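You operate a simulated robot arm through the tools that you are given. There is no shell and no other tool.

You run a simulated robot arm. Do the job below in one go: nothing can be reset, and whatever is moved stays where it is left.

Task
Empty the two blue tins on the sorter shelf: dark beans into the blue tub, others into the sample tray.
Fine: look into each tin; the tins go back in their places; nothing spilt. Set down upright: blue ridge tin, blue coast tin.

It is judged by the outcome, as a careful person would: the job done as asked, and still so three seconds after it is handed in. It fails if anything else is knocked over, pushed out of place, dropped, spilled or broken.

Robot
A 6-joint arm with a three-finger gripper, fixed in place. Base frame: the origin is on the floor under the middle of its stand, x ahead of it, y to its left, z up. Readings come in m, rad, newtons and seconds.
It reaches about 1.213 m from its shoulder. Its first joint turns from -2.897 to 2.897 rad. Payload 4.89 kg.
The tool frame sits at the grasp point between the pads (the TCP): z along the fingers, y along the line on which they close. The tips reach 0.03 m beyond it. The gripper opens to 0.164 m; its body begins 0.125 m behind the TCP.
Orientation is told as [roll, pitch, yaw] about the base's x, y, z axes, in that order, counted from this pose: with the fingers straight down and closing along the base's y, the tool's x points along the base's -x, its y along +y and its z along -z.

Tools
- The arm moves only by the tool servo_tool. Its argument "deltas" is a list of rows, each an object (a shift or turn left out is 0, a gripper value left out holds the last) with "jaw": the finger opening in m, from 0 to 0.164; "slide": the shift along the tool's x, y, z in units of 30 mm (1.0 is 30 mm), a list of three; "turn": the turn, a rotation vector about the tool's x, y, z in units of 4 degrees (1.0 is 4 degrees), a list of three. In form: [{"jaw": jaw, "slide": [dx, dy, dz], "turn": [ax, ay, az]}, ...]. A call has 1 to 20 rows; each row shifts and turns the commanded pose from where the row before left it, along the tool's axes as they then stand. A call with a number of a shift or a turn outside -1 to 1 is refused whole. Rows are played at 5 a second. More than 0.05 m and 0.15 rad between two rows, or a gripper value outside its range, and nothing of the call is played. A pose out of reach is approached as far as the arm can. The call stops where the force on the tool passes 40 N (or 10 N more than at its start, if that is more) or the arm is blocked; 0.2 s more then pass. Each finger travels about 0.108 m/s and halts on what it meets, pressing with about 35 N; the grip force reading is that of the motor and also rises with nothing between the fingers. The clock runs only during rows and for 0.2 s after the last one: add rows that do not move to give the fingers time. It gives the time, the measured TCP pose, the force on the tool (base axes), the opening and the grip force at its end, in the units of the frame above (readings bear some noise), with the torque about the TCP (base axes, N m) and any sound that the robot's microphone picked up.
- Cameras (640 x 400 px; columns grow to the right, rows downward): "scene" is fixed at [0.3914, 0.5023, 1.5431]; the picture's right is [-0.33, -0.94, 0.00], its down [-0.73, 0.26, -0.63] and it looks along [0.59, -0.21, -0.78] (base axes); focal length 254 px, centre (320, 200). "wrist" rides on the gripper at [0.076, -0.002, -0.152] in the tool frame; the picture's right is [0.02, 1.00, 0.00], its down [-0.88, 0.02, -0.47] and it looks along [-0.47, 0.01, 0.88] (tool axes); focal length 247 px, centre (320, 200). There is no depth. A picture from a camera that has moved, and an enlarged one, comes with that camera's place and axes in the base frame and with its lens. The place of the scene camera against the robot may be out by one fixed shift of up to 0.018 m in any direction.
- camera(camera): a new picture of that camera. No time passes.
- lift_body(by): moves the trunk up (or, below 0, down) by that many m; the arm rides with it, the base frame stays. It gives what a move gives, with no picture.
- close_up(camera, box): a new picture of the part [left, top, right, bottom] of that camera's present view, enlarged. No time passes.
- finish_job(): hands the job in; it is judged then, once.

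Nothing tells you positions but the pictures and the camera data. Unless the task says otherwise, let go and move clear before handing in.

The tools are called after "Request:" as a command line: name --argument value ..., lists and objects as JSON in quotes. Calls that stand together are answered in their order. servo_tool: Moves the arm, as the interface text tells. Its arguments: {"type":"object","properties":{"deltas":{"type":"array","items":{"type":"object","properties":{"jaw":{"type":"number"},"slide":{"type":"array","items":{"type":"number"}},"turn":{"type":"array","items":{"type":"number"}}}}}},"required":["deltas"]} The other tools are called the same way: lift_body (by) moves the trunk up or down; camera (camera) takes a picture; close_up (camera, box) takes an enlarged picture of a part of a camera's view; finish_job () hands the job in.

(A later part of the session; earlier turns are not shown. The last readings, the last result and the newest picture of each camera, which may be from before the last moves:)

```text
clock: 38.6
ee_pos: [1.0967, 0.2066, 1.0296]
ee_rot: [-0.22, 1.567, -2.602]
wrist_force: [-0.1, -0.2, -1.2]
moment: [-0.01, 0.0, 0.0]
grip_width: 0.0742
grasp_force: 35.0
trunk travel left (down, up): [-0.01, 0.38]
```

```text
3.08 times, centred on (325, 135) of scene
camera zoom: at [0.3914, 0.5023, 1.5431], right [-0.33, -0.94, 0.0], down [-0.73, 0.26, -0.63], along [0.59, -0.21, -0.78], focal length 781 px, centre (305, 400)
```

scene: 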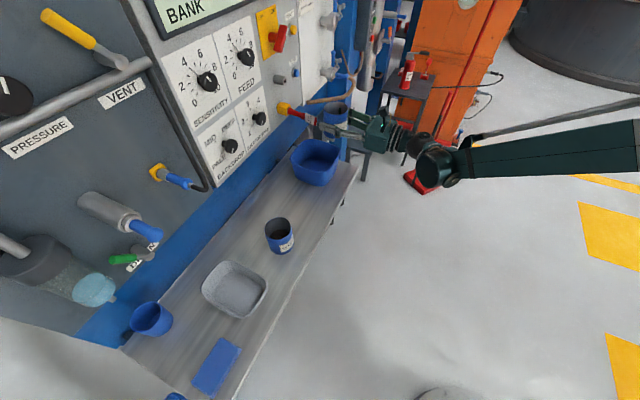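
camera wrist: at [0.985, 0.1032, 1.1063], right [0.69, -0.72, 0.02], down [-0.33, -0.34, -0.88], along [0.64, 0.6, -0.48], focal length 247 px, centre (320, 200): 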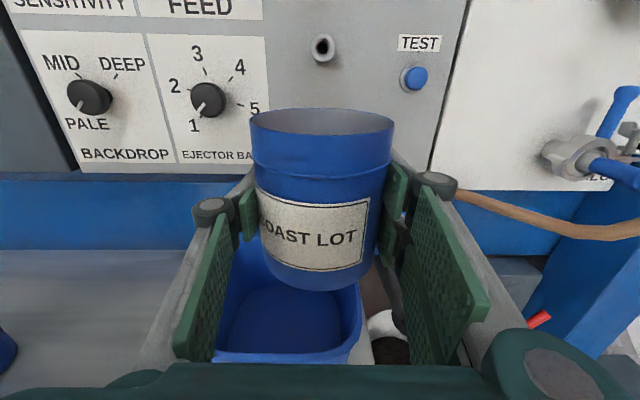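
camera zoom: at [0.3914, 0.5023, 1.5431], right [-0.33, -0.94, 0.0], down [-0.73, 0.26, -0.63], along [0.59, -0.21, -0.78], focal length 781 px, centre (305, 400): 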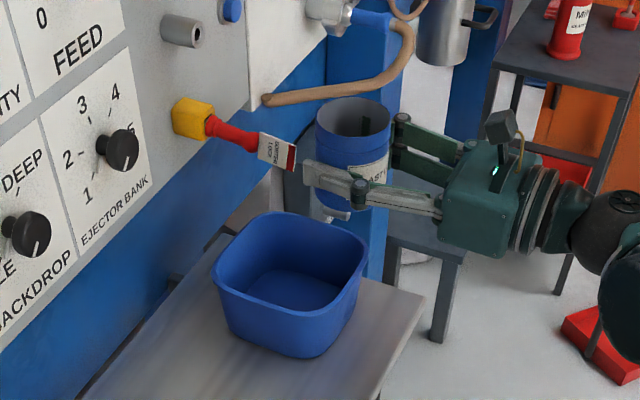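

The obstruction is the red lever with a tag, sticking out of the panel over the right half of the tub (end near s=0.61, z≈1.0–1.06). It looks unmoved and nothing has spilt; I'll retreat a bit more and move left, then pour rightward from the tub's left side, clear of that lever.

Request:
servo_tool --deltas '[{"slide": [0, 0, -0.5]}, {"slide": [0, 0, -0.5]}, {"slide": [0, 0, -0.5]}, {}]'

Request:
servo_tool --deltas '[{"slide": [0, -0.3, 0]}, {"slide": [0, -0.5, 0]}, {"slide": [0, -0.5, 0]}, {"slide": [0, -0.5, 0]}, {"slide": [0, -0.5, 0]}, {"slide": [0, -0.5, 0]}, {"slide": [0, -0.5, 0]}, {"slide": [0, -0.5, 0]}, {"slide": [0, -0.5, 0]}, {}]'

Request:
camera --camera "wrist"

Request:
close_up --camera "scene" --box '[250, 70, 400, 200]'

```text
clock: 39.6
ee_pos: [1.0625, 0.1751, 1.0285]
ee_rot: [-0.217, 1.568, -2.598]
wrist_force: [-0.5, -0.1, -1.0]
moment: [0.01, 0.0, 0.02]
grip_width: 0.0742
grasp_force: 35.2
trunk travel left (down, up): [-0.01, 0.38]
```

```text
clock: 41.8
ee_pos: [0.9738, 0.2698, 1.0298]
ee_rot: [-0.266, 1.568, -2.646]
wrist_force: [-0.1, -0.6, -2.3]
moment: [0.02, -0.01, 0.03]
grip_width: 0.0742
grasp_force: 34.8
trunk travel left (down, up): [-0.01, 0.38]
```

```text
taken
camera wrist: at [0.8635, 0.1657, 1.1067], right [0.69, -0.72, 0.02], down [-0.33, -0.34, -0.88], along [0.64, 0.6, -0.48], focal length 247 px, centre (320, 200)
```

wrist: 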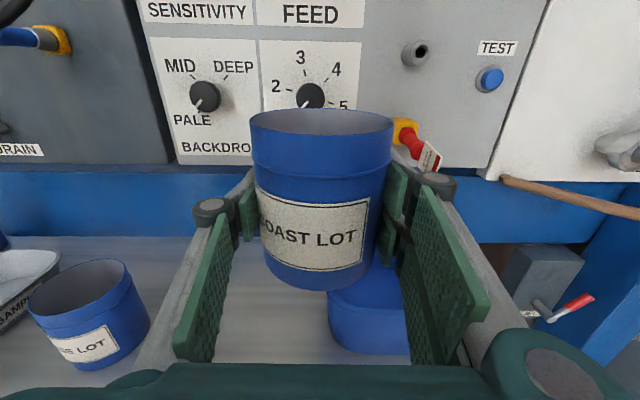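

```text
3.08 times, centred on (325, 135) of scene
camera zoom: at [0.3914, 0.5023, 1.5431], right [-0.33, -0.94, 0.0], down [-0.73, 0.26, -0.63], along [0.59, -0.21, -0.78], focal length 781 px, centre (305, 400)
```

zoom: 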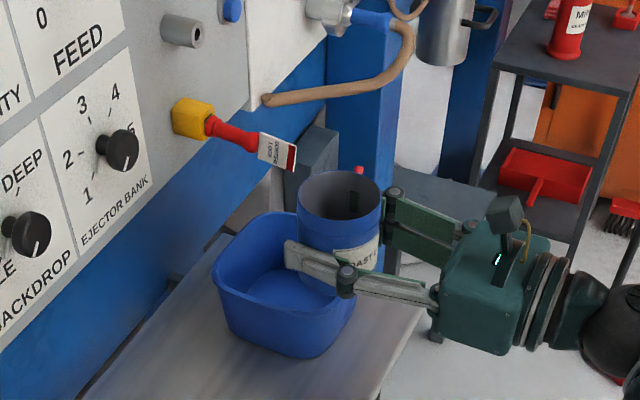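

The lever is unchanged and stays clear on the right. I'll move forward over the left half of the tub (s≈0.52) and lower to z≈0.99.

Request:
servo_tool --deltas '[{"slide": [0, 0.119, 0.3]}, {"slide": [0, 0.119, 0.48]}, {"slide": [0, 0.119, 0.48]}, {"slide": [0, 0.119, 0.48]}, {"slide": [0, 0.119, 0.48]}, {"slide": [0, 0.119, 0.48]}, {"slide": [0, 0.119, 0.48]}, {"slide": [-0.44, 0, 0]}, {"slide": [-0.44, 0, 0]}, {"slide": [-0.44, 0, 0]}, {}]'

Request:
camera --camera "wrist"

Request:
close_up --camera "scene" --box '[250, 70, 400, 200]'

```text
clock: 44.2
ee_pos: [1.0608, 0.3173, 0.9898]
ee_rot: [-0.207, 1.569, -2.59]
wrist_force: [0.6, -0.5, -1.4]
moment: [-0.04, 0.02, -0.01]
grip_width: 0.0743
grasp_force: 35.2
trunk travel left (down, up): [-0.01, 0.38]
```

```text
taken
camera wrist: at [0.9501, 0.214, 1.0658], right [0.69, -0.72, 0.02], down [-0.33, -0.34, -0.88], along [0.64, 0.6, -0.48], focal length 247 px, centre (320, 200)
```

wrist: 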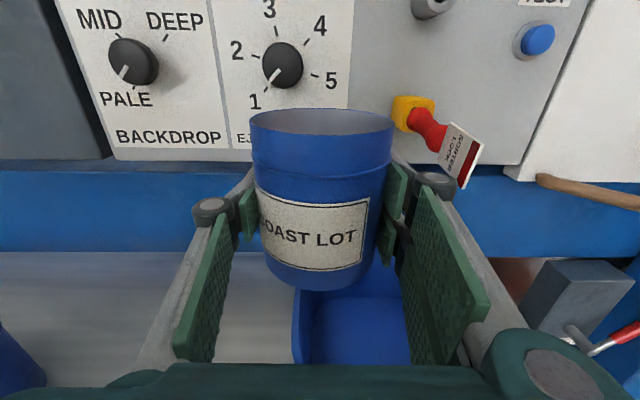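

```text
3.08 times, centred on (325, 135) of scene
camera zoom: at [0.3914, 0.5023, 1.5431], right [-0.33, -0.94, 0.0], down [-0.73, 0.26, -0.63], along [0.59, -0.21, -0.78], focal length 781 px, centre (305, 400)
```

zoom: 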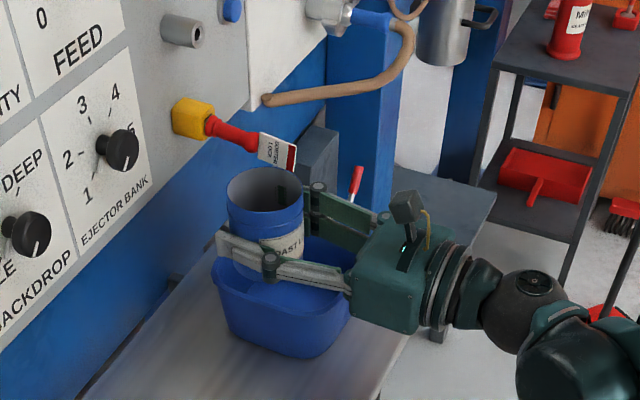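

The tin is over the left part of the tub with the "sorter lock" tag clear on the right. I nudge 8 mm left and start tilting the tin to the right, first to 40°.

Request:
servo_tool --deltas '[{"slide": [0, -0.27, 0]}, {"turn": [0, 0, 0.5]}, {"turn": [0, 0, 1]}, {"turn": [0, 0, 1]}, {"turn": [0, 0, 1]}, {"turn": [0, 0, 1]}, {"turn": [0, 0, 1]}, {"turn": [0, 0, 1]}, {"turn": [0, 0, 1]}, {"turn": [0, 0, 1]}, {"turn": [0, 0, 1]}, {"turn": [0, 0, 0.5]}, {}]'

Request:
camera --camera "wrist"

Request:
close_up --camera "scene" --box '[250, 70, 400, 200]'

```text
clock: 47.0
ee_pos: [1.0558, 0.3223, 0.9906]
ee_rot: [-1.567, 0.871, 2.334]
wrist_force: [0.8, -0.1, -1.1]
moment: [0.0, -0.02, -0.01]
grip_width: 0.0742
grasp_force: 35.3
trunk travel left (down, up): [-0.01, 0.38]
```

```text
taken
camera wrist: at [0.979, 0.183, 1.0497], right [0.54, -0.57, -0.63], down [-0.72, 0.07, -0.69], along [0.43, 0.82, -0.37], focal length 247 px, centre (320, 200)
```

wrist: 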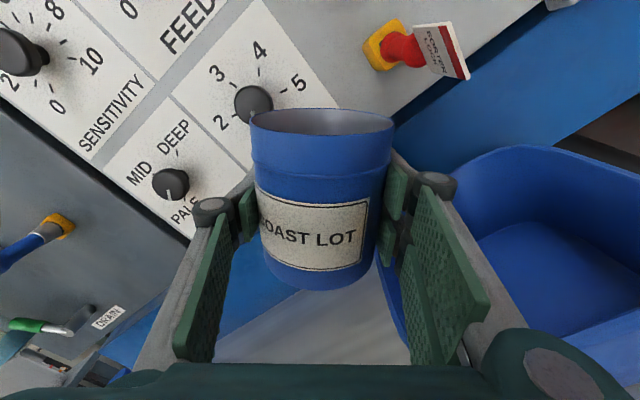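

```text
3.08 times, centred on (325, 135) of scene
camera zoom: at [0.3914, 0.5023, 1.5431], right [-0.33, -0.94, 0.0], down [-0.73, 0.26, -0.63], along [0.59, -0.21, -0.78], focal length 781 px, centre (305, 400)
```

zoom: 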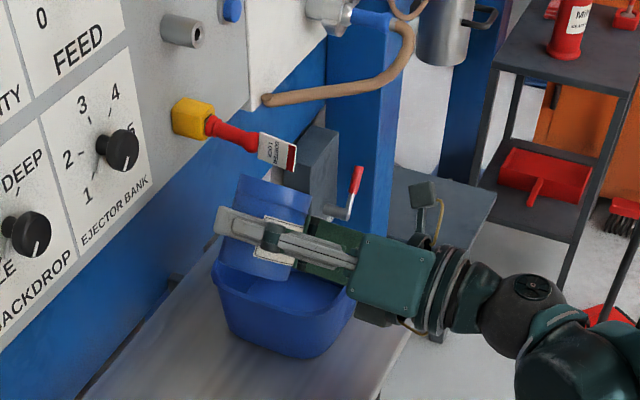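

Tilting works and the mouth is above the tub. Continuing slowly to about 70°.

Request:
servo_tool --deltas '[{"turn": [0, 0, 0.6]}, {"turn": [0, 0, 0.6]}, {"turn": [0, 0, 0.6]}, {"turn": [0, 0, 0.6]}, {"turn": [0, 0, 0.6]}, {"turn": [0, 0, 0.6]}, {"turn": [0, 0, 0.6]}, {"turn": [0, 0, 0.6]}, {"turn": [0, 0, 0.6]}, {"turn": [0, 0, 0.6]}, {"turn": [0, 0, 0.6]}, {"turn": [0, 0, 0.6]}, {}, {}]'

Request:
camera --camera "wrist"

Request:
close_up --camera "scene" --box '[250, 70, 400, 200]'

```text
clock: 50.0
ee_pos: [1.0555, 0.3234, 0.9906]
ee_rot: [-1.568, 0.371, 2.332]
wrist_force: [0.3, 0.3, -1.0]
moment: [-0.01, 0.01, 0.02]
grip_width: 0.0743
grasp_force: 34.7
trunk travel left (down, up): [-0.01, 0.38]
```

```text
taken
camera wrist: at [0.9942, 0.1668, 1.0195], right [0.26, -0.28, -0.92], down [-0.91, 0.26, -0.33], along [0.34, 0.92, -0.18], focal length 247 px, centre (320, 200)
```

wrist: 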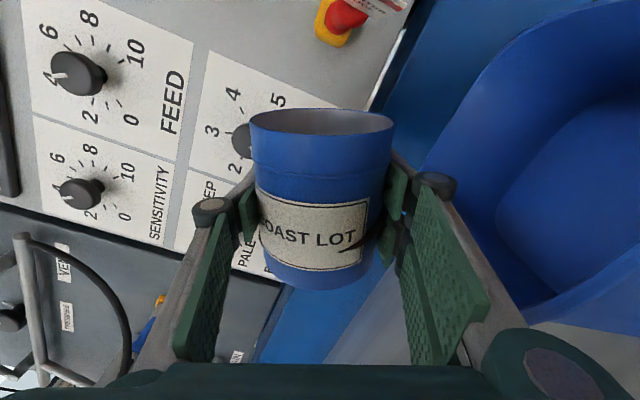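

```text
3.08 times, centred on (325, 135) of scene
camera zoom: at [0.3914, 0.5023, 1.5431], right [-0.33, -0.94, 0.0], down [-0.73, 0.26, -0.63], along [0.59, -0.21, -0.78], focal length 781 px, centre (305, 400)
```

zoom: 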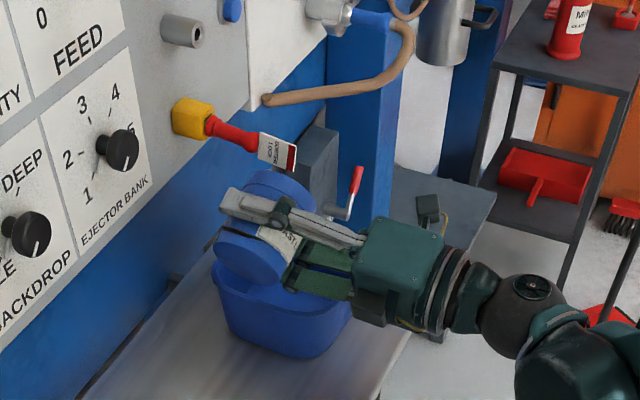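

At 69° no beans are out yet; continuing slowly toward 100°.

Request:
servo_tool --deltas '[{"turn": [0, 0, 0.6]}, {"turn": [0, 0, 0.6]}, {"turn": [0, 0, 0.6]}, {"turn": [0, 0, 0.6]}, {"turn": [0, 0, 0.6]}, {"turn": [0, 0, 0.6]}, {"turn": [0, 0, 0.6]}, {"turn": [0, 0, 0.6]}, {}, {}]'

Request:
camera --camera "wrist"

Request:
close_up --camera "scene" --box '[250, 70, 400, 200]'

```text
clock: 52.2
ee_pos: [1.0555, 0.3248, 0.9892]
ee_rot: [-1.618, 0.064, 2.323]
wrist_force: [0.3, -0.3, -1.5]
moment: [-0.03, 0.0, -0.01]
grip_width: 0.0742
grasp_force: 35.1
out of reach, approached as far as the arm can: row 8
trunk travel left (down, up): [-0.01, 0.38]
```

```text
taken
camera wrist: at [0.9966, 0.1654, 0.9898], right [0.09, -0.03, -1.0], down [-0.94, 0.32, -0.1], along [0.32, 0.95, 0.0], focal length 247 px, centre (320, 200)
```

wrist: 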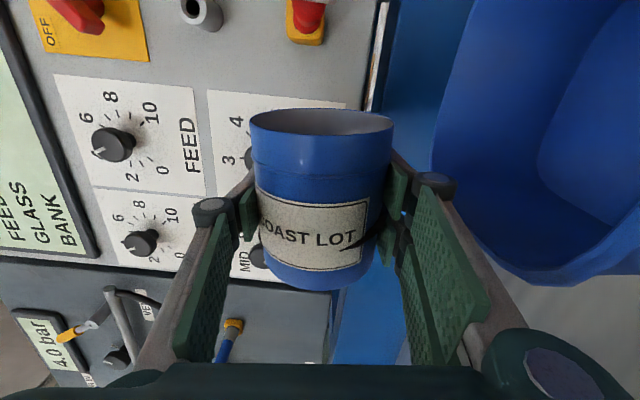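

```text
3.08 times, centred on (325, 135) of scene
camera zoom: at [0.3914, 0.5023, 1.5431], right [-0.33, -0.94, 0.0], down [-0.73, 0.26, -0.63], along [0.59, -0.21, -0.78], focal length 781 px, centre (305, 400)
```

zoom: 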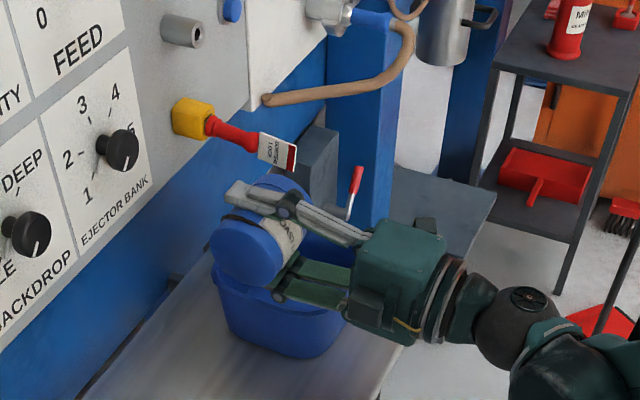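

The wrist roll hits its limit at about 87° in this direction and no beans have come out. Let me look at the mouth and tub closely before deciding.

Request:
close_up --camera "wrist" --box '[240, 90, 400, 190]'

Request:
close_up --camera "scene" --box '[285, 110, 355, 190]'

Request:
close_up --camera "wrist" --box '[400, 0, 640, 300]'

```text
4.00 times, centred on (320, 140) of wrist
camera zoom: at [0.9966, 0.1654, 0.9898], right [0.09, -0.03, -1.0], down [-0.94, 0.32, -0.1], along [0.32, 0.95, 0.0], focal length 988 px, centre (320, 440)
```

zoom: 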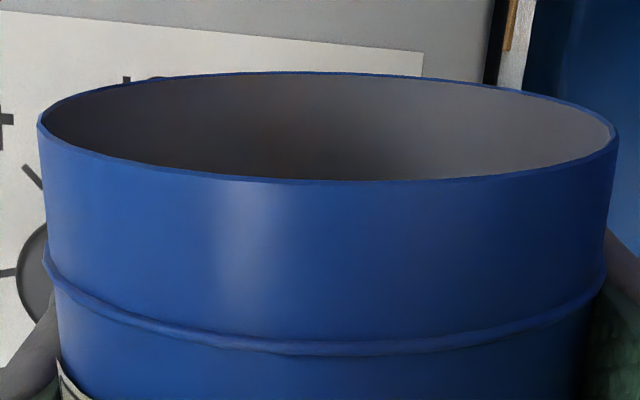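

```text
5.00 times, centred on (320, 150) of scene
camera zoom: at [0.3914, 0.5023, 1.5431], right [-0.33, -0.94, 0.0], down [-0.73, 0.26, -0.63], along [0.59, -0.21, -0.78], focal length 1268 px, centre (320, 450)
```

zoom: 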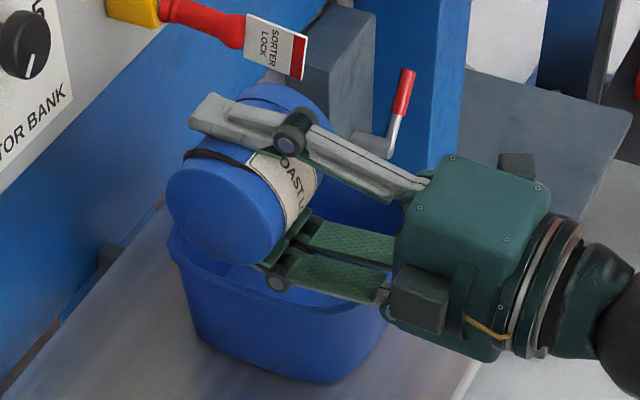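

```text
1.33 times, centred on (520, 150) of wrist
camera zoom: at [0.9966, 0.1654, 0.9898], right [0.09, -0.03, -1.0], down [-0.94, 0.32, -0.1], along [0.32, 0.95, 0.0], focal length 329 px, centre (53, 267)
```

zoom: 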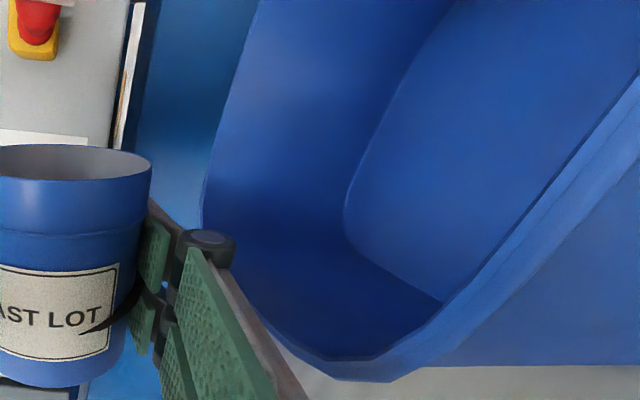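

The tin stays full at 87°, so I need well over 90°, which means tilting the other way (the wrist has plenty of range there). I'll bring the tin upright again, back off, then re-aim the gripper straight ahead (+x) so I can pour leftward while staying clear of the sorter-lock tag.

Request:
servo_tool --deltas '[{"turn": [0, 0, -1]}, {"turn": [0, 0, -1]}, {"turn": [0, 0, -1]}, {"turn": [0, 0, -1]}, {"turn": [0, 0, -1]}, {"turn": [0, 0, -1]}, {"turn": [0, 0, -1]}, {"turn": [0, 0, -1]}, {"turn": [0, 0, -1]}, {"turn": [0, 0, -1]}, {"turn": [0, 0, -1]}, {"turn": [0, 0, -1]}, {"turn": [0, 0, -1]}, {"turn": [0, 0, -1]}, {"turn": [0, 0, -1]}, {"turn": [0, 0, -1]}, {"turn": [0, 0, -1]}, {"turn": [0, 0, -1]}, {"turn": [0, 0, -1]}, {}]'

Request:
camera --camera "wrist"

```text
clock: 56.4
ee_pos: [1.0562, 0.3223, 0.9894]
ee_rot: [-1.821, 1.389, 2.079]
wrist_force: [0.9, 0.3, -0.7]
moment: [0.03, -0.03, -0.02]
grip_width: 0.0741
grasp_force: 34.6
trunk travel left (down, up): [-0.01, 0.38]
```

```text
taken
camera wrist: at [0.9512, 0.2078, 1.0586], right [0.68, -0.71, -0.15], down [-0.41, -0.2, -0.89], along [0.61, 0.67, -0.43], focal length 247 px, centre (320, 200)
```

wrist: 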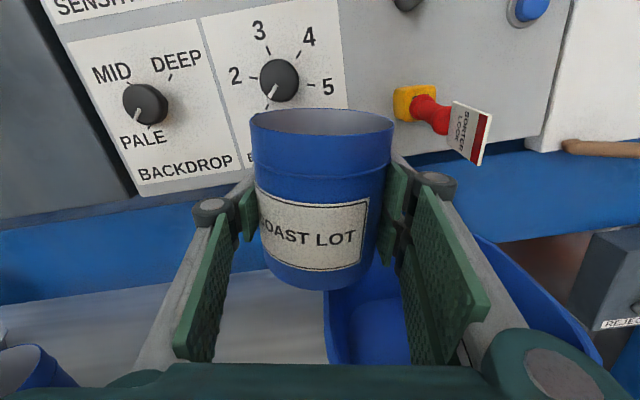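

Request:
servo_tool --deltas '[{"turn": [0, 0, -1]}, {"turn": [0, 0, -1]}, {"turn": [0, 0, -0.6]}, {"turn": [0, -0.6, 0]}, {}]'

Request:
servo_tool --deltas '[{"slide": [0.2, 0, -0.5]}, {"slide": [0.2, 0, -0.6]}, {"slide": [0.2, 0, -0.6]}, {"slide": [0.2, 0, -0.6]}, {"slide": [0.2, 0, -0.6]}, {}]'

Request:
camera --camera "wrist"

```text
clock: 57.6
ee_pos: [1.0562, 0.3233, 0.9892]
ee_rot: [2.026, 1.565, -0.361]
wrist_force: [0.6, 0.0, -1.1]
moment: [0.01, -0.04, 0.02]
grip_width: 0.0741
grasp_force: 35.4
trunk travel left (down, up): [-0.01, 0.38]
```

```text
clock: 59.0
ee_pos: [0.9917, 0.2621, 1.0203]
ee_rot: [2.12, 1.565, -0.266]
wrist_force: [-0.1, 1.1, -1.2]
moment: [0.04, -0.01, 0.02]
grip_width: 0.0745
grasp_force: 34.9
trunk travel left (down, up): [-0.01, 0.38]
```

```text
taken
camera wrist: at [0.8795, 0.1592, 1.0953], right [0.69, -0.73, 0.03], down [-0.33, -0.34, -0.88], along [0.65, 0.6, -0.47], focal length 247 px, centre (320, 200)
```

wrist: 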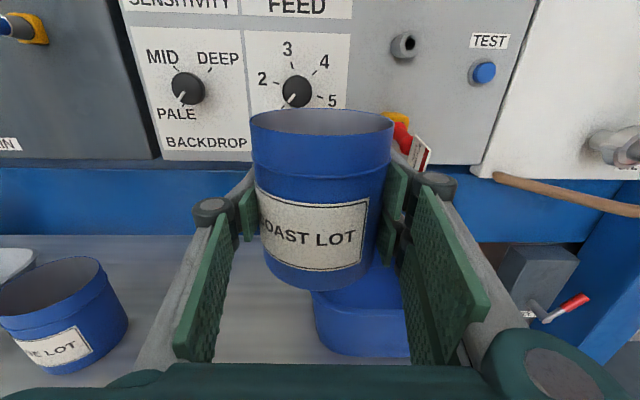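

Tin upright again and clear of the lever. Now swinging the gripper heading from 43° to about 3° about the vertical.

Request:
servo_tool --deltas '[{"turn": [-1, 0, 0]}, {"turn": [-1, 0, 0]}, {"turn": [-1, 0, 0]}, {"turn": [-1, 0, 0]}, {"turn": [-1, 0, 0]}, {"turn": [-1, 0, 0]}, {"turn": [-1, 0, 0]}, {"turn": [-1, 0, 0]}, {"turn": [-1, 0, 0]}, {"turn": [-1, 0, 0]}, {}]'

Request:
camera --camera "wrist"

Request:
camera --camera "scene"

```text
clock: 61.4
ee_pos: [0.9914, 0.2624, 1.0209]
ee_rot: [2.905, 1.566, -0.179]
wrist_force: [-0.3, -0.1, -1.9]
moment: [-0.03, 0.0, 0.01]
grip_width: 0.0744
grasp_force: 35.0
out of reach, approached as far as the arm can: row 7
trunk travel left (down, up): [-0.01, 0.38]
```

```text
taken
camera wrist: at [0.84, 0.256, 1.0984], right [0.06, -1.0, 0.02], down [-0.47, -0.05, -0.88], along [0.88, 0.04, -0.47], focal length 247 px, centre (320, 200)
```

wrist: 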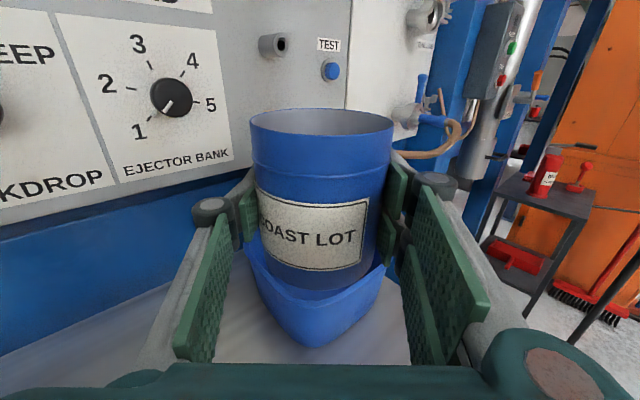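

```text
taken
```

scene: 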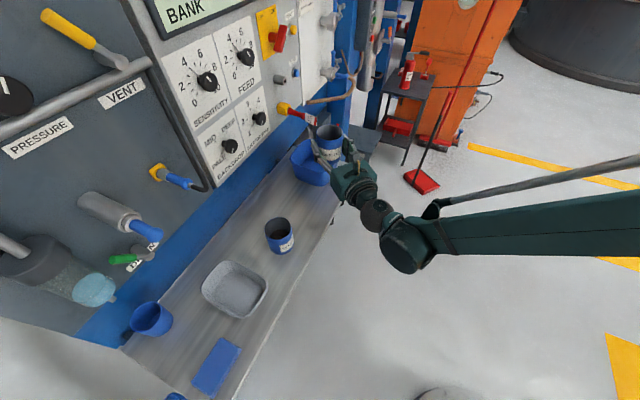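

Heading is now about 3° and the tin is level. I'll move forward toward the pour point in two steps, checking clearance to the tag.

Request:
servo_tool --deltas '[{"slide": [0, 0.27, 0.35]}, {"slide": [0, 0.27, 0.45]}, {"slide": [0, 0.27, 0.45]}, {"slide": [0, 0.26, 0.45]}, {}]'

Request:
camera --camera "wrist"

Request:
close_up --camera "scene" --box '[260, 80, 390, 200]'

```text
clock: 62.6
ee_pos: [1.045, 0.2331, 1.0239]
ee_rot: [2.827, 1.567, -0.256]
wrist_force: [-0.4, -0.2, 0.0]
moment: [0.03, 0.01, -0.03]
grip_width: 0.0742
grasp_force: 34.4
trunk travel left (down, up): [-0.01, 0.38]
```

```text
taken
camera wrist: at [0.8924, 0.2261, 1.0989], right [0.06, -1.0, 0.02], down [-0.47, -0.05, -0.88], along [0.88, 0.04, -0.47], focal length 247 px, centre (320, 200)
```

wrist: 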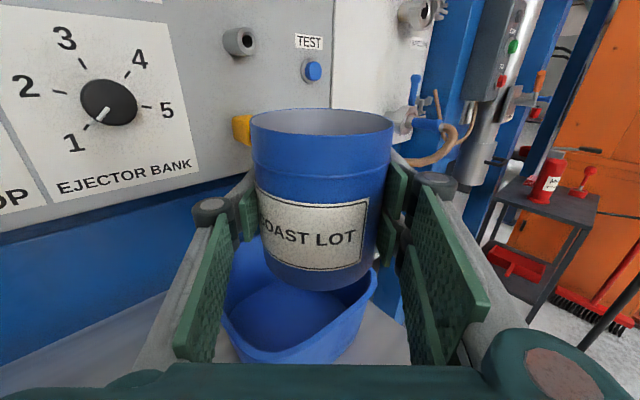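

```text
3.33 times, centred on (325, 140) of scene
camera zoom: at [0.3914, 0.5023, 1.5431], right [-0.33, -0.94, 0.0], down [-0.73, 0.26, -0.63], along [0.59, -0.21, -0.78], focal length 846 px, centre (303, 400)
```

zoom: 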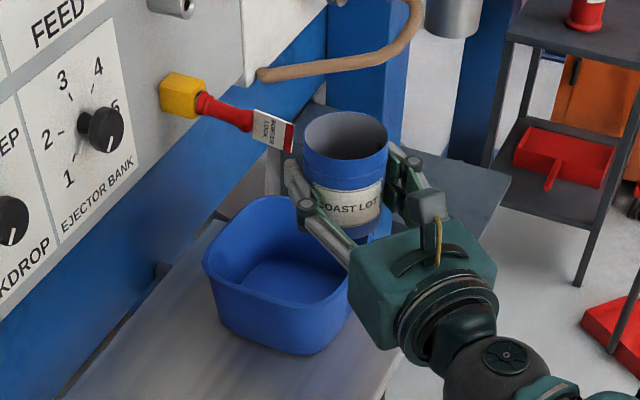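

The tag end is still several centimetres ahead of the tin. Moving the last 27 mm forward and lowering to z≈0.995.

Request:
servo_tool --deltas '[{"slide": [-0.3, 0, 0.3]}, {"slide": [-0.35, 0, 0.3]}, {"slide": [-0.32, 0, 0.3]}, {}]'

Request:
camera --camera "wrist"

Request:
close_up --camera "scene" --box '[260, 80, 390, 200]'

```text
clock: 63.6
ee_pos: [1.0727, 0.2366, 0.9927]
ee_rot: [2.846, 1.565, -0.239]
wrist_force: [-0.2, -0.3, -1.3]
moment: [-0.01, -0.03, 0.02]
grip_width: 0.0741
grasp_force: 34.9
trunk travel left (down, up): [-0.01, 0.38]
```

```text
taken
camera wrist: at [0.9199, 0.2286, 1.0689], right [0.06, -1.0, 0.02], down [-0.47, -0.05, -0.88], along [0.88, 0.04, -0.47], focal length 247 px, centre (320, 200)
```

wrist: 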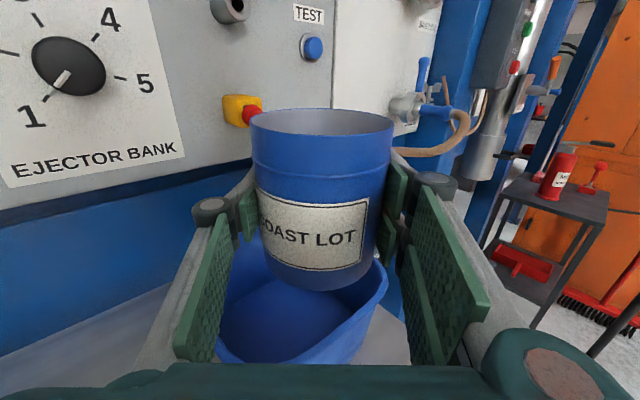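

```text
3.33 times, centred on (325, 140) of scene
camera zoom: at [0.3914, 0.5023, 1.5431], right [-0.33, -0.94, 0.0], down [-0.73, 0.26, -0.63], along [0.59, -0.21, -0.78], focal length 846 px, centre (303, 400)
```

zoom: 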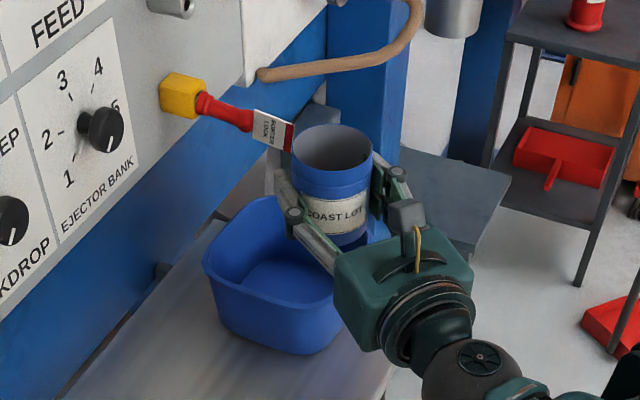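

Clearance to the tag looks like 2–3 cm, and no contact force. Tilting leftward now, first to about 72°.

Request:
servo_tool --deltas '[{"turn": [0, 0, -0.5]}, {"turn": [0, 0, -1]}, {"turn": [0, 0, -1]}, {"turn": [0, 0, -1]}, {"turn": [0, 0, -1]}, {"turn": [0, 0, -1]}, {"turn": [0, 0, -1]}, {"turn": [0, 0, -1]}, {"turn": [0, 0, -1]}, {"turn": [0, 0, -1]}, {"turn": [0, 0, -1]}, {"turn": [0, 0, -1]}, {"turn": [0, 0, -0.5]}, {}]'

Request:
camera --camera "wrist"

Request:
close_up --camera "scene" --box '[260, 80, 390, 200]'

```text
clock: 66.6
ee_pos: [1.0717, 0.2355, 0.9937]
ee_rot: [1.577, 0.733, -1.51]
wrist_force: [-0.6, -0.1, -1.7]
moment: [0.03, -0.01, -0.03]
grip_width: 0.0742
grasp_force: 34.6
trunk travel left (down, up): [-0.01, 0.38]
```

```text
taken
camera wrist: at [0.9168, 0.2841, 1.0426], right [0.03, -0.65, 0.76], down [-0.43, -0.69, -0.58], along [0.9, -0.31, -0.3], focal length 247 px, centre (320, 200)
```

wrist: 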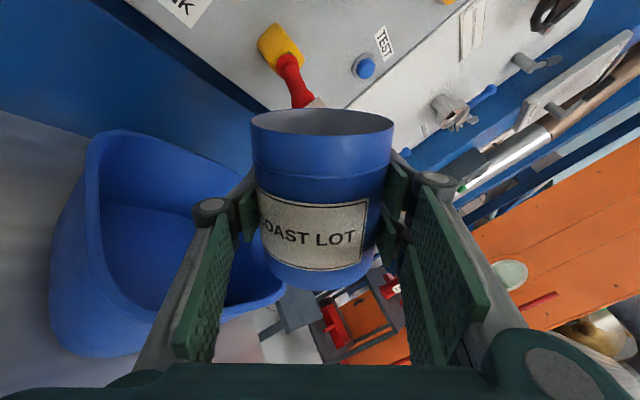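

```text
3.33 times, centred on (325, 140) of scene
camera zoom: at [0.3914, 0.5023, 1.5431], right [-0.33, -0.94, 0.0], down [-0.73, 0.26, -0.63], along [0.59, -0.21, -0.78], focal length 846 px, centre (303, 400)
```

zoom: 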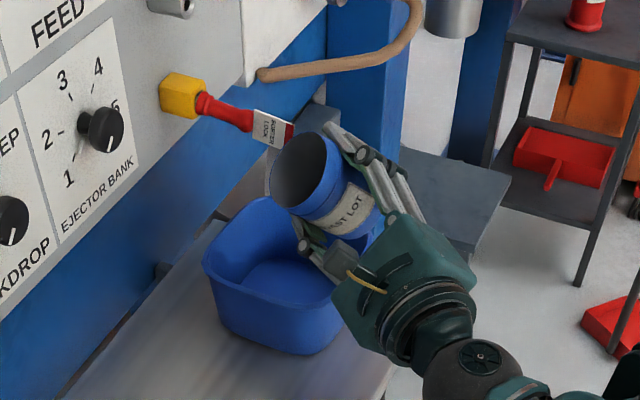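

Tilt is 48°, clear so far. Continuing to about 76°.

Request:
servo_tool --deltas '[{"turn": [0, 0, -0.7]}, {"turn": [0, 0, -0.7]}, {"turn": [0, 0, -0.7]}, {"turn": [0, 0, -0.7]}, {"turn": [0, 0, -0.7]}, {"turn": [0, 0, -0.7]}, {"turn": [0, 0, -0.7]}, {"turn": [0, 0, -0.7]}, {"turn": [0, 0, -0.7]}, {"turn": [0, 0, -0.7]}, {}]'

Request:
close_up --camera "scene" --box '[260, 80, 390, 200]'

Request:
camera --camera "wrist"

```text
clock: 69.0
ee_pos: [1.0712, 0.2354, 0.9934]
ee_rot: [1.575, 0.243, -1.512]
wrist_force: [0.2, -0.1, -1.3]
moment: [-0.02, 0.0, -0.01]
grip_width: 0.0738
grasp_force: 35.3
trunk travel left (down, up): [-0.01, 0.38]
```

```text
3.33 times, centred on (325, 140) of scene
camera zoom: at [0.3914, 0.5023, 1.5431], right [-0.33, -0.94, 0.0], down [-0.73, 0.26, -0.63], along [0.59, -0.21, -0.78], focal length 846 px, centre (303, 400)
```

zoom: 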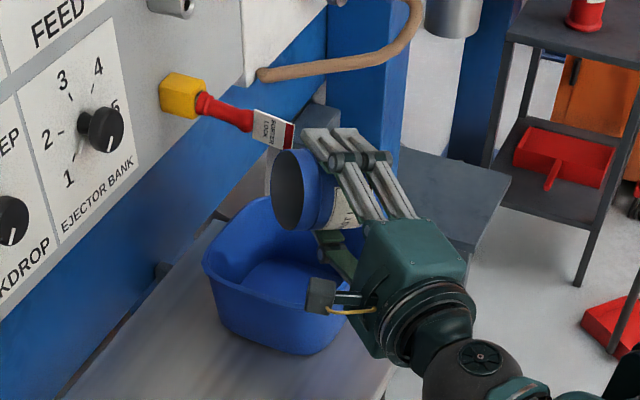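

```text
taken
camera wrist: at [0.9156, 0.3011, 1.0098], right [0.01, -0.22, 0.98], down [-0.42, -0.89, -0.2], along [0.91, -0.41, -0.1], focal length 247 px, centre (320, 200)
```

wrist: 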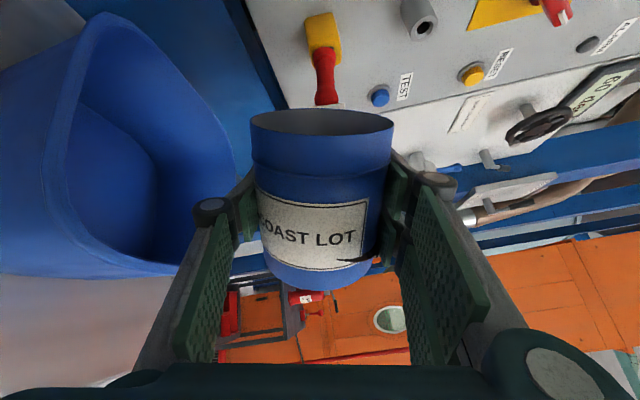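

Request:
close_up --camera "scene" --box '[300, 115, 345, 150]'

Request:
close_up --camera "wrist" --box '[240, 90, 410, 300]'

```text
11.43 times, centred on (322, 132) of scene
camera zoom: at [0.3914, 0.5023, 1.5431], right [-0.33, -0.94, 0.0], down [-0.73, 0.26, -0.63], along [0.59, -0.21, -0.78], focal length 2899 px, centre (291, 971)
```

zoom: 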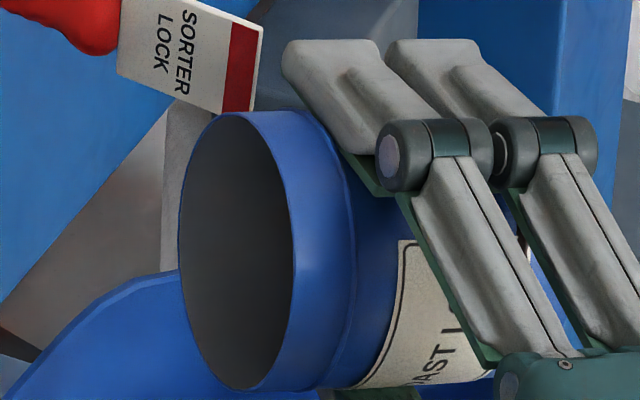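

```text
1.90 times, centred on (325, 195) of wrist
camera zoom: at [0.9156, 0.3011, 1.0098], right [0.01, -0.22, 0.98], down [-0.42, -0.89, -0.2], along [0.91, -0.41, -0.1], focal length 470 px, centre (310, 210)
```

zoom: 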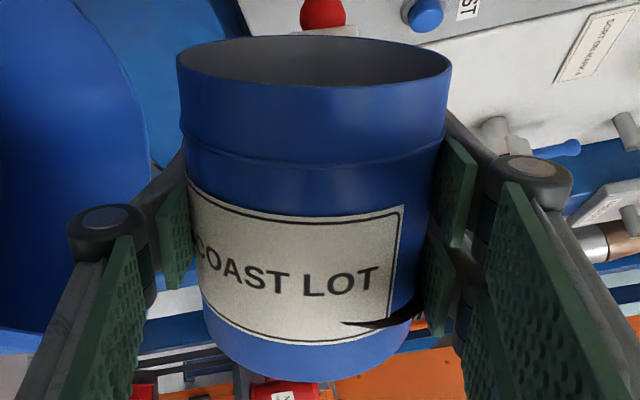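

Still nothing out at 76°, as before. Continuing slowly past 100° with the mouth over the tub.

Request:
servo_tool --deltas '[{"turn": [0, 0, -0.6]}, {"turn": [0, 0, -0.6]}, {"turn": [0, 0, -0.6]}, {"turn": [0, 0, -0.6]}, {"turn": [0, 0, -0.6]}, {"turn": [0, 0, -0.6]}, {"turn": [0, 0, -0.6]}, {}, {}]'

Request:
close_up --camera "scene" --box '[260, 80, 390, 200]'

Request:
camera --camera "wrist"

```text
clock: 71.0
ee_pos: [1.0723, 0.2347, 0.9933]
ee_rot: [1.578, -0.049, -1.513]
wrist_force: [1.3, -0.1, -1.3]
moment: [-0.01, 0.0, 0.0]
grip_width: 0.0741
grasp_force: 34.9
trunk travel left (down, up): [-0.01, 0.38]
```

```text
3.33 times, centred on (325, 140) of scene
camera zoom: at [0.3914, 0.5023, 1.5431], right [-0.33, -0.94, 0.0], down [-0.73, 0.26, -0.63], along [0.59, -0.21, -0.78], focal length 846 px, centre (303, 400)
```

zoom: 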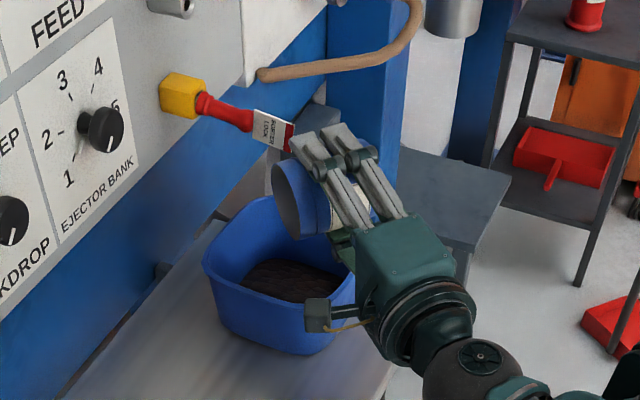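

```text
taken
camera wrist: at [0.9159, 0.3026, 0.9877], right [-0.01, 0.07, 1.0], down [-0.42, -0.9, 0.06], along [0.91, -0.42, 0.04], focal length 247 px, centre (320, 200)
```

wrist: 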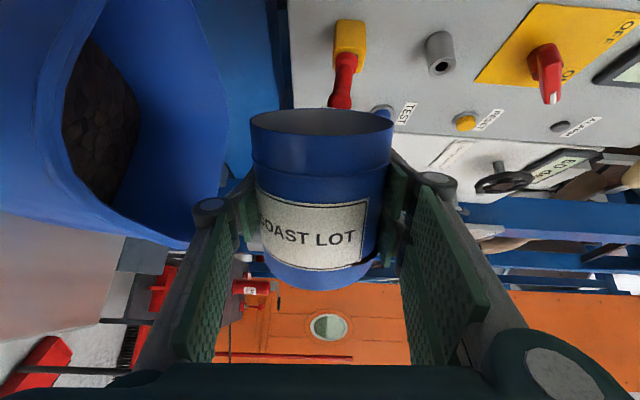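

The beans have begun dropping into the tub. I'll check their colour and tilt a little more to empty it fully.

Request:
servo_tool --deltas '[{"turn": [0, 0, -0.5]}, {"turn": [0, 0, -0.5]}, {"turn": [0, 0, -0.5]}, {"turn": [0, 0, -0.5]}, {"turn": [0, 0, -0.5]}, {}, {}, {}]'

Request:
close_up --camera "scene" --box '[295, 120, 345, 190]'

Request:
close_up --camera "scene" --box '[260, 80, 390, 200]'

Request:
close_up --camera "wrist" --box '[0, 0, 420, 300]'

```text
clock: 72.8
ee_pos: [1.0729, 0.235, 0.9931]
ee_rot: [1.574, -0.223, -1.514]
wrist_force: [0.2, 0.7, -0.4]
moment: [-0.02, -0.02, 0.03]
grip_width: 0.0741
grasp_force: 35.1
trunk travel left (down, up): [-0.01, 0.38]
```

```text
5.71 times, centred on (320, 155) of scene
camera zoom: at [0.3914, 0.5023, 1.5431], right [-0.33, -0.94, 0.0], down [-0.73, 0.26, -0.63], along [0.59, -0.21, -0.78], focal length 1450 px, centre (320, 457)
```

zoom: 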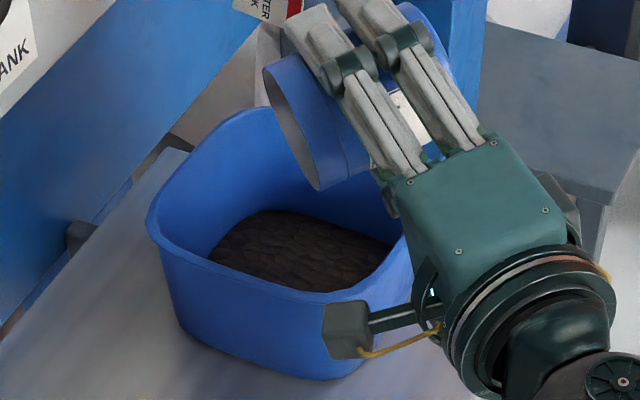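

```text
3.33 times, centred on (325, 140) of scene
camera zoom: at [0.3914, 0.5023, 1.5431], right [-0.33, -0.94, 0.0], down [-0.73, 0.26, -0.63], along [0.59, -0.21, -0.78], focal length 846 px, centre (303, 400)
```

zoom: 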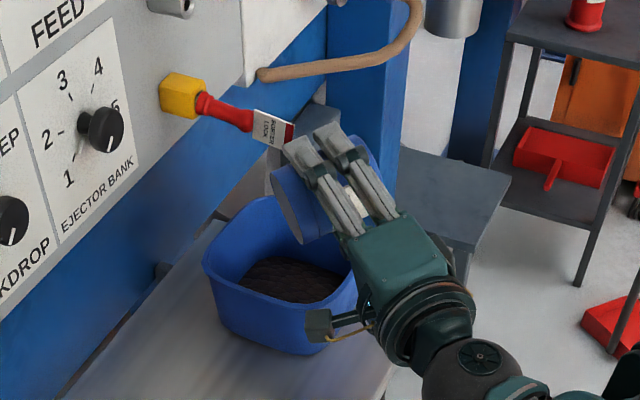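

```text
1.33 times, centred on (210, 150) of wrist
camera zoom: at [0.9166, 0.3004, 0.9741], right [-0.02, 0.24, 0.97], down [-0.42, -0.88, 0.21], along [0.91, -0.41, 0.12], focal length 329 px, centre (467, 267)
```

zoom: 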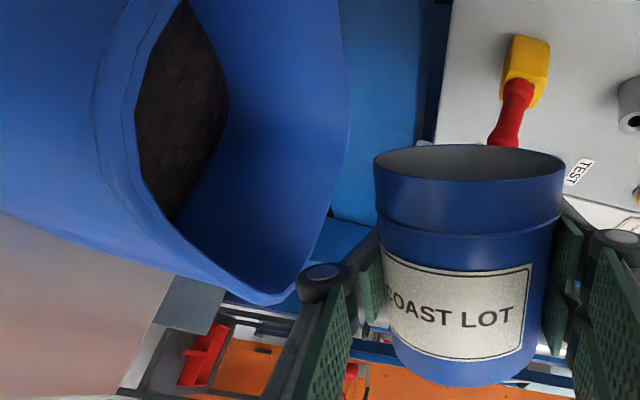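

Dark beans are in the tub and the tin looks empty. Rolling it back upright along the same path.

Request:
servo_tool --deltas '[{"turn": [0, 0, 1]}, {"turn": [0, 0, 1]}, {"turn": [0, 0, 1]}, {"turn": [0, 0, 1]}, {"turn": [0, 0, 1]}, {"turn": [0, 0, 1]}, {"turn": [0, 0, 1]}, {"turn": [0, 0, 1]}, {"turn": [0, 0, 1]}, {"turn": [0, 0, 1]}, {"turn": [0, 0, 1]}, {"turn": [0, 0, 1]}, {"turn": [0, 0, 1]}, {"turn": [0, 0, 1]}, {"turn": [0, 0, 1]}, {"turn": [0, 0, 1]}, {"turn": [0, 0, 1]}, {"turn": [0, 0, 1]}, {"turn": [0, 0, 1]}, {"turn": [0, 0, 1]}]'

Request:
servo_tool --deltas '[{"turn": [0, 0, 1]}, {"turn": [0, 0, 1]}, {"turn": [0, 0, 1]}, {"turn": [0, 0, 1]}, {"turn": [0, 0, 1]}, {"turn": [0, 0, 0.7]}, {}]'

Request:
servo_tool --deltas '[{"slide": [0, 0, -0.5]}, {"slide": [0.2, 0, -0.7]}, {"slide": [0.2, 0, -0.7]}, {"slide": [0.2, 0, -0.7]}, {"slide": [0.2, 0, -0.7]}, {}]'

Request:
camera --camera "wrist"

Request:
close_up --camera "scene" --box '[260, 80, 400, 200]'

```text
clock: 77.0
ee_pos: [1.0728, 0.2357, 0.9929]
ee_rot: [1.583, 1.173, -1.499]
wrist_force: [-0.3, -0.9, -0.9]
moment: [0.02, -0.05, -0.02]
grip_width: 0.0741
grasp_force: 34.4
trunk travel left (down, up): [-0.01, 0.38]
```

```text
clock: 78.6
ee_pos: [1.0726, 0.2362, 0.994]
ee_rot: [2.935, 1.565, -0.151]
wrist_force: [0.5, -0.4, -1.1]
moment: [0.0, 0.0, -0.01]
grip_width: 0.0745
grasp_force: 34.6
trunk travel left (down, up): [-0.01, 0.38]
```

```text
clock: 80.0
ee_pos: [0.9719, 0.2301, 1.0177]
ee_rot: [2.843, 1.565, -0.241]
wrist_force: [0.9, 0.7, -0.7]
moment: [0.02, -0.03, 0.01]
grip_width: 0.0741
grasp_force: 34.8
trunk travel left (down, up): [-0.01, 0.38]
```

```text
taken
camera wrist: at [0.8206, 0.2239, 1.0936], right [0.06, -1.0, 0.02], down [-0.47, -0.05, -0.88], along [0.88, 0.04, -0.47], focal length 247 px, centre (320, 200)
```

wrist: 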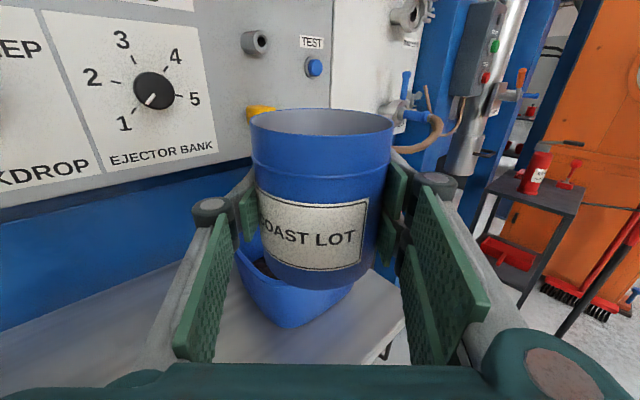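

```text
3.33 times, centred on (330, 140) of scene
camera zoom: at [0.3914, 0.5023, 1.5431], right [-0.33, -0.94, 0.0], down [-0.73, 0.26, -0.63], along [0.59, -0.21, -0.78], focal length 846 px, centre (287, 400)
```

zoom: 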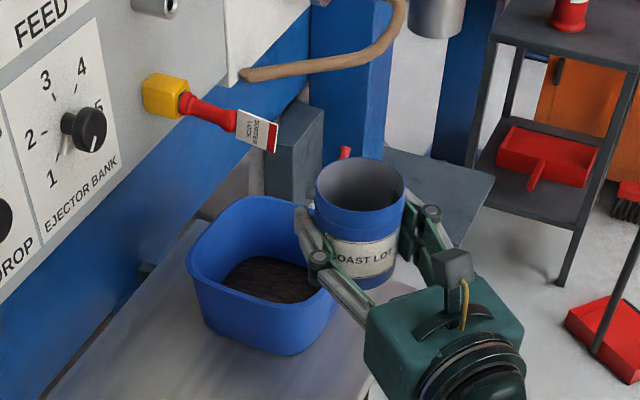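

The tin is upright, the tub holds the dark beans, and nothing else has moved. I'll check the inside of the tin, then swing the heading back to about 47°.

Request:
close_up --camera "scene" --box '[325, 120, 360, 150]'

Request:
servo_tool --deltas '[{"turn": [1, 0, 0]}, {"turn": [1, 0, 0]}, {"turn": [1, 0, 0]}, {"turn": [1, 0, 0]}, {"turn": [1, 0, 0]}, {"turn": [1, 0, 0]}, {"turn": [1, 0, 0]}, {"turn": [1, 0, 0]}, {"turn": [1, 0, 0]}, {"turn": [1, 0, 0]}, {"turn": [1, 0, 0]}, {}]'

Request:
camera --camera "wrist"

```text
13.33 times, centred on (342, 135) of scene
camera zoom: at [0.3914, 0.5023, 1.5431], right [-0.33, -0.94, 0.0], down [-0.73, 0.26, -0.63], along [0.59, -0.21, -0.78], focal length 3382 px, centre (20, 1067)
```

zoom: 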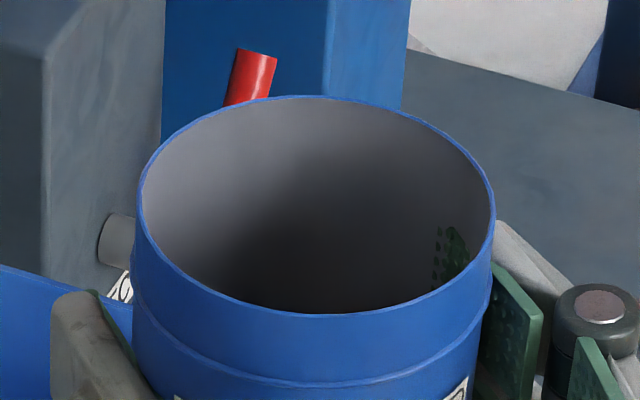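

```text
clock: 82.6
ee_pos: [0.9725, 0.2296, 1.0182]
ee_rot: [2.055, 1.566, -0.261]
wrist_force: [0.0, -0.3, -2.0]
moment: [0.02, 0.02, -0.04]
grip_width: 0.0745
grasp_force: 34.7
trunk travel left (down, up): [-0.01, 0.38]
```

```text
taken
camera wrist: at [0.8683, 0.1188, 1.0945], right [0.73, -0.68, 0.03], down [-0.3, -0.36, -0.88], along [0.61, 0.64, -0.47], focal length 247 px, centre (320, 200)
```

wrist: 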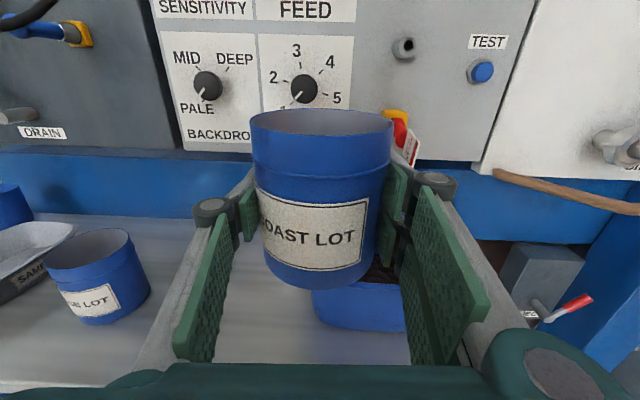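

The tin is empty inside. Now moving back above the coast tin's original spot and lowering part-way.

Request:
servo_tool --deltas '[{"slide": [0, -0.531, 0.329]}, {"slide": [0, -0.531, 0.329]}, {"slide": [0, -0.531, 0.329]}, {"slide": [0, -0.531, 0.329]}, {"slide": [0, -0.531, 0.329]}, {"slide": [0, -0.531, 0.329]}, {"slide": [0, -0.531, 0.329]}, {"slide": [0, -0.531, 0.329]}, {}]'

Request:
servo_tool --deltas '[{"slide": [-0.7, 0, 0]}, {"slide": [-0.7, 0, 0]}, {"slide": [-0.7, 0, 0]}, {"slide": [-0.7, 0, 0]}, {"slide": [-0.7, 0, 0]}, {"slide": [-0.7, 0, 0]}, {}]'

Request:
camera --camera "wrist"

Request:
close_up --camera "scene" --box '[250, 130, 410, 270]'

```text
clock: 84.6
ee_pos: [0.9333, 0.3726, 1.0167]
ee_rot: [2.087, 1.565, -0.23]
wrist_force: [-0.3, 0.0, -1.2]
moment: [-0.02, 0.02, 0.06]
grip_width: 0.0742
grasp_force: 35.5
trunk travel left (down, up): [-0.01, 0.38]
```

```text
clock: 86.2
ee_pos: [0.9341, 0.3738, 0.891]
ee_rot: [2.084, 1.566, -0.233]
wrist_force: [0.0, -0.1, 0.5]
moment: [-0.05, 0.03, -0.01]
grip_width: 0.0741
grasp_force: 34.9
trunk travel left (down, up): [-0.01, 0.38]
```

```text
taken
camera wrist: at [0.8301, 0.2634, 0.9665], right [0.73, -0.68, 0.03], down [-0.3, -0.36, -0.88], along [0.61, 0.64, -0.47], focal length 247 px, centre (320, 200)
```

wrist: 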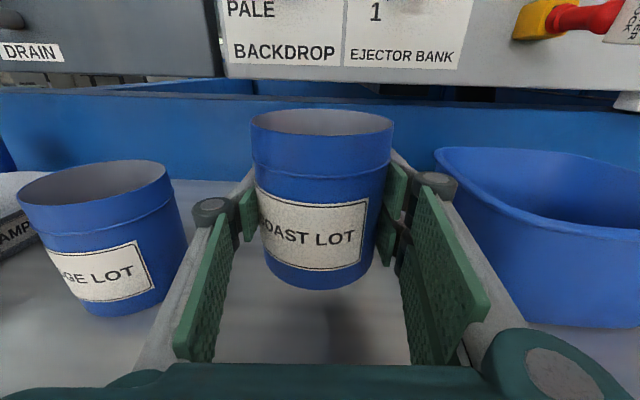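

```text
2.86 times, centred on (330, 200) of scene
camera zoom: at [0.3914, 0.5023, 1.5431], right [-0.33, -0.94, 0.0], down [-0.73, 0.26, -0.63], along [0.59, -0.21, -0.78], focal length 725 px, centre (291, 200)
```

zoom: 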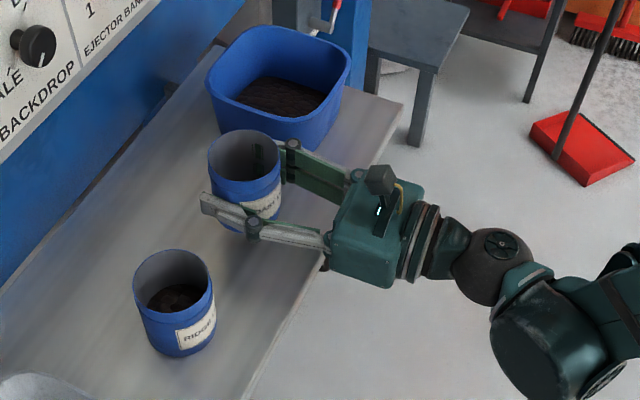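

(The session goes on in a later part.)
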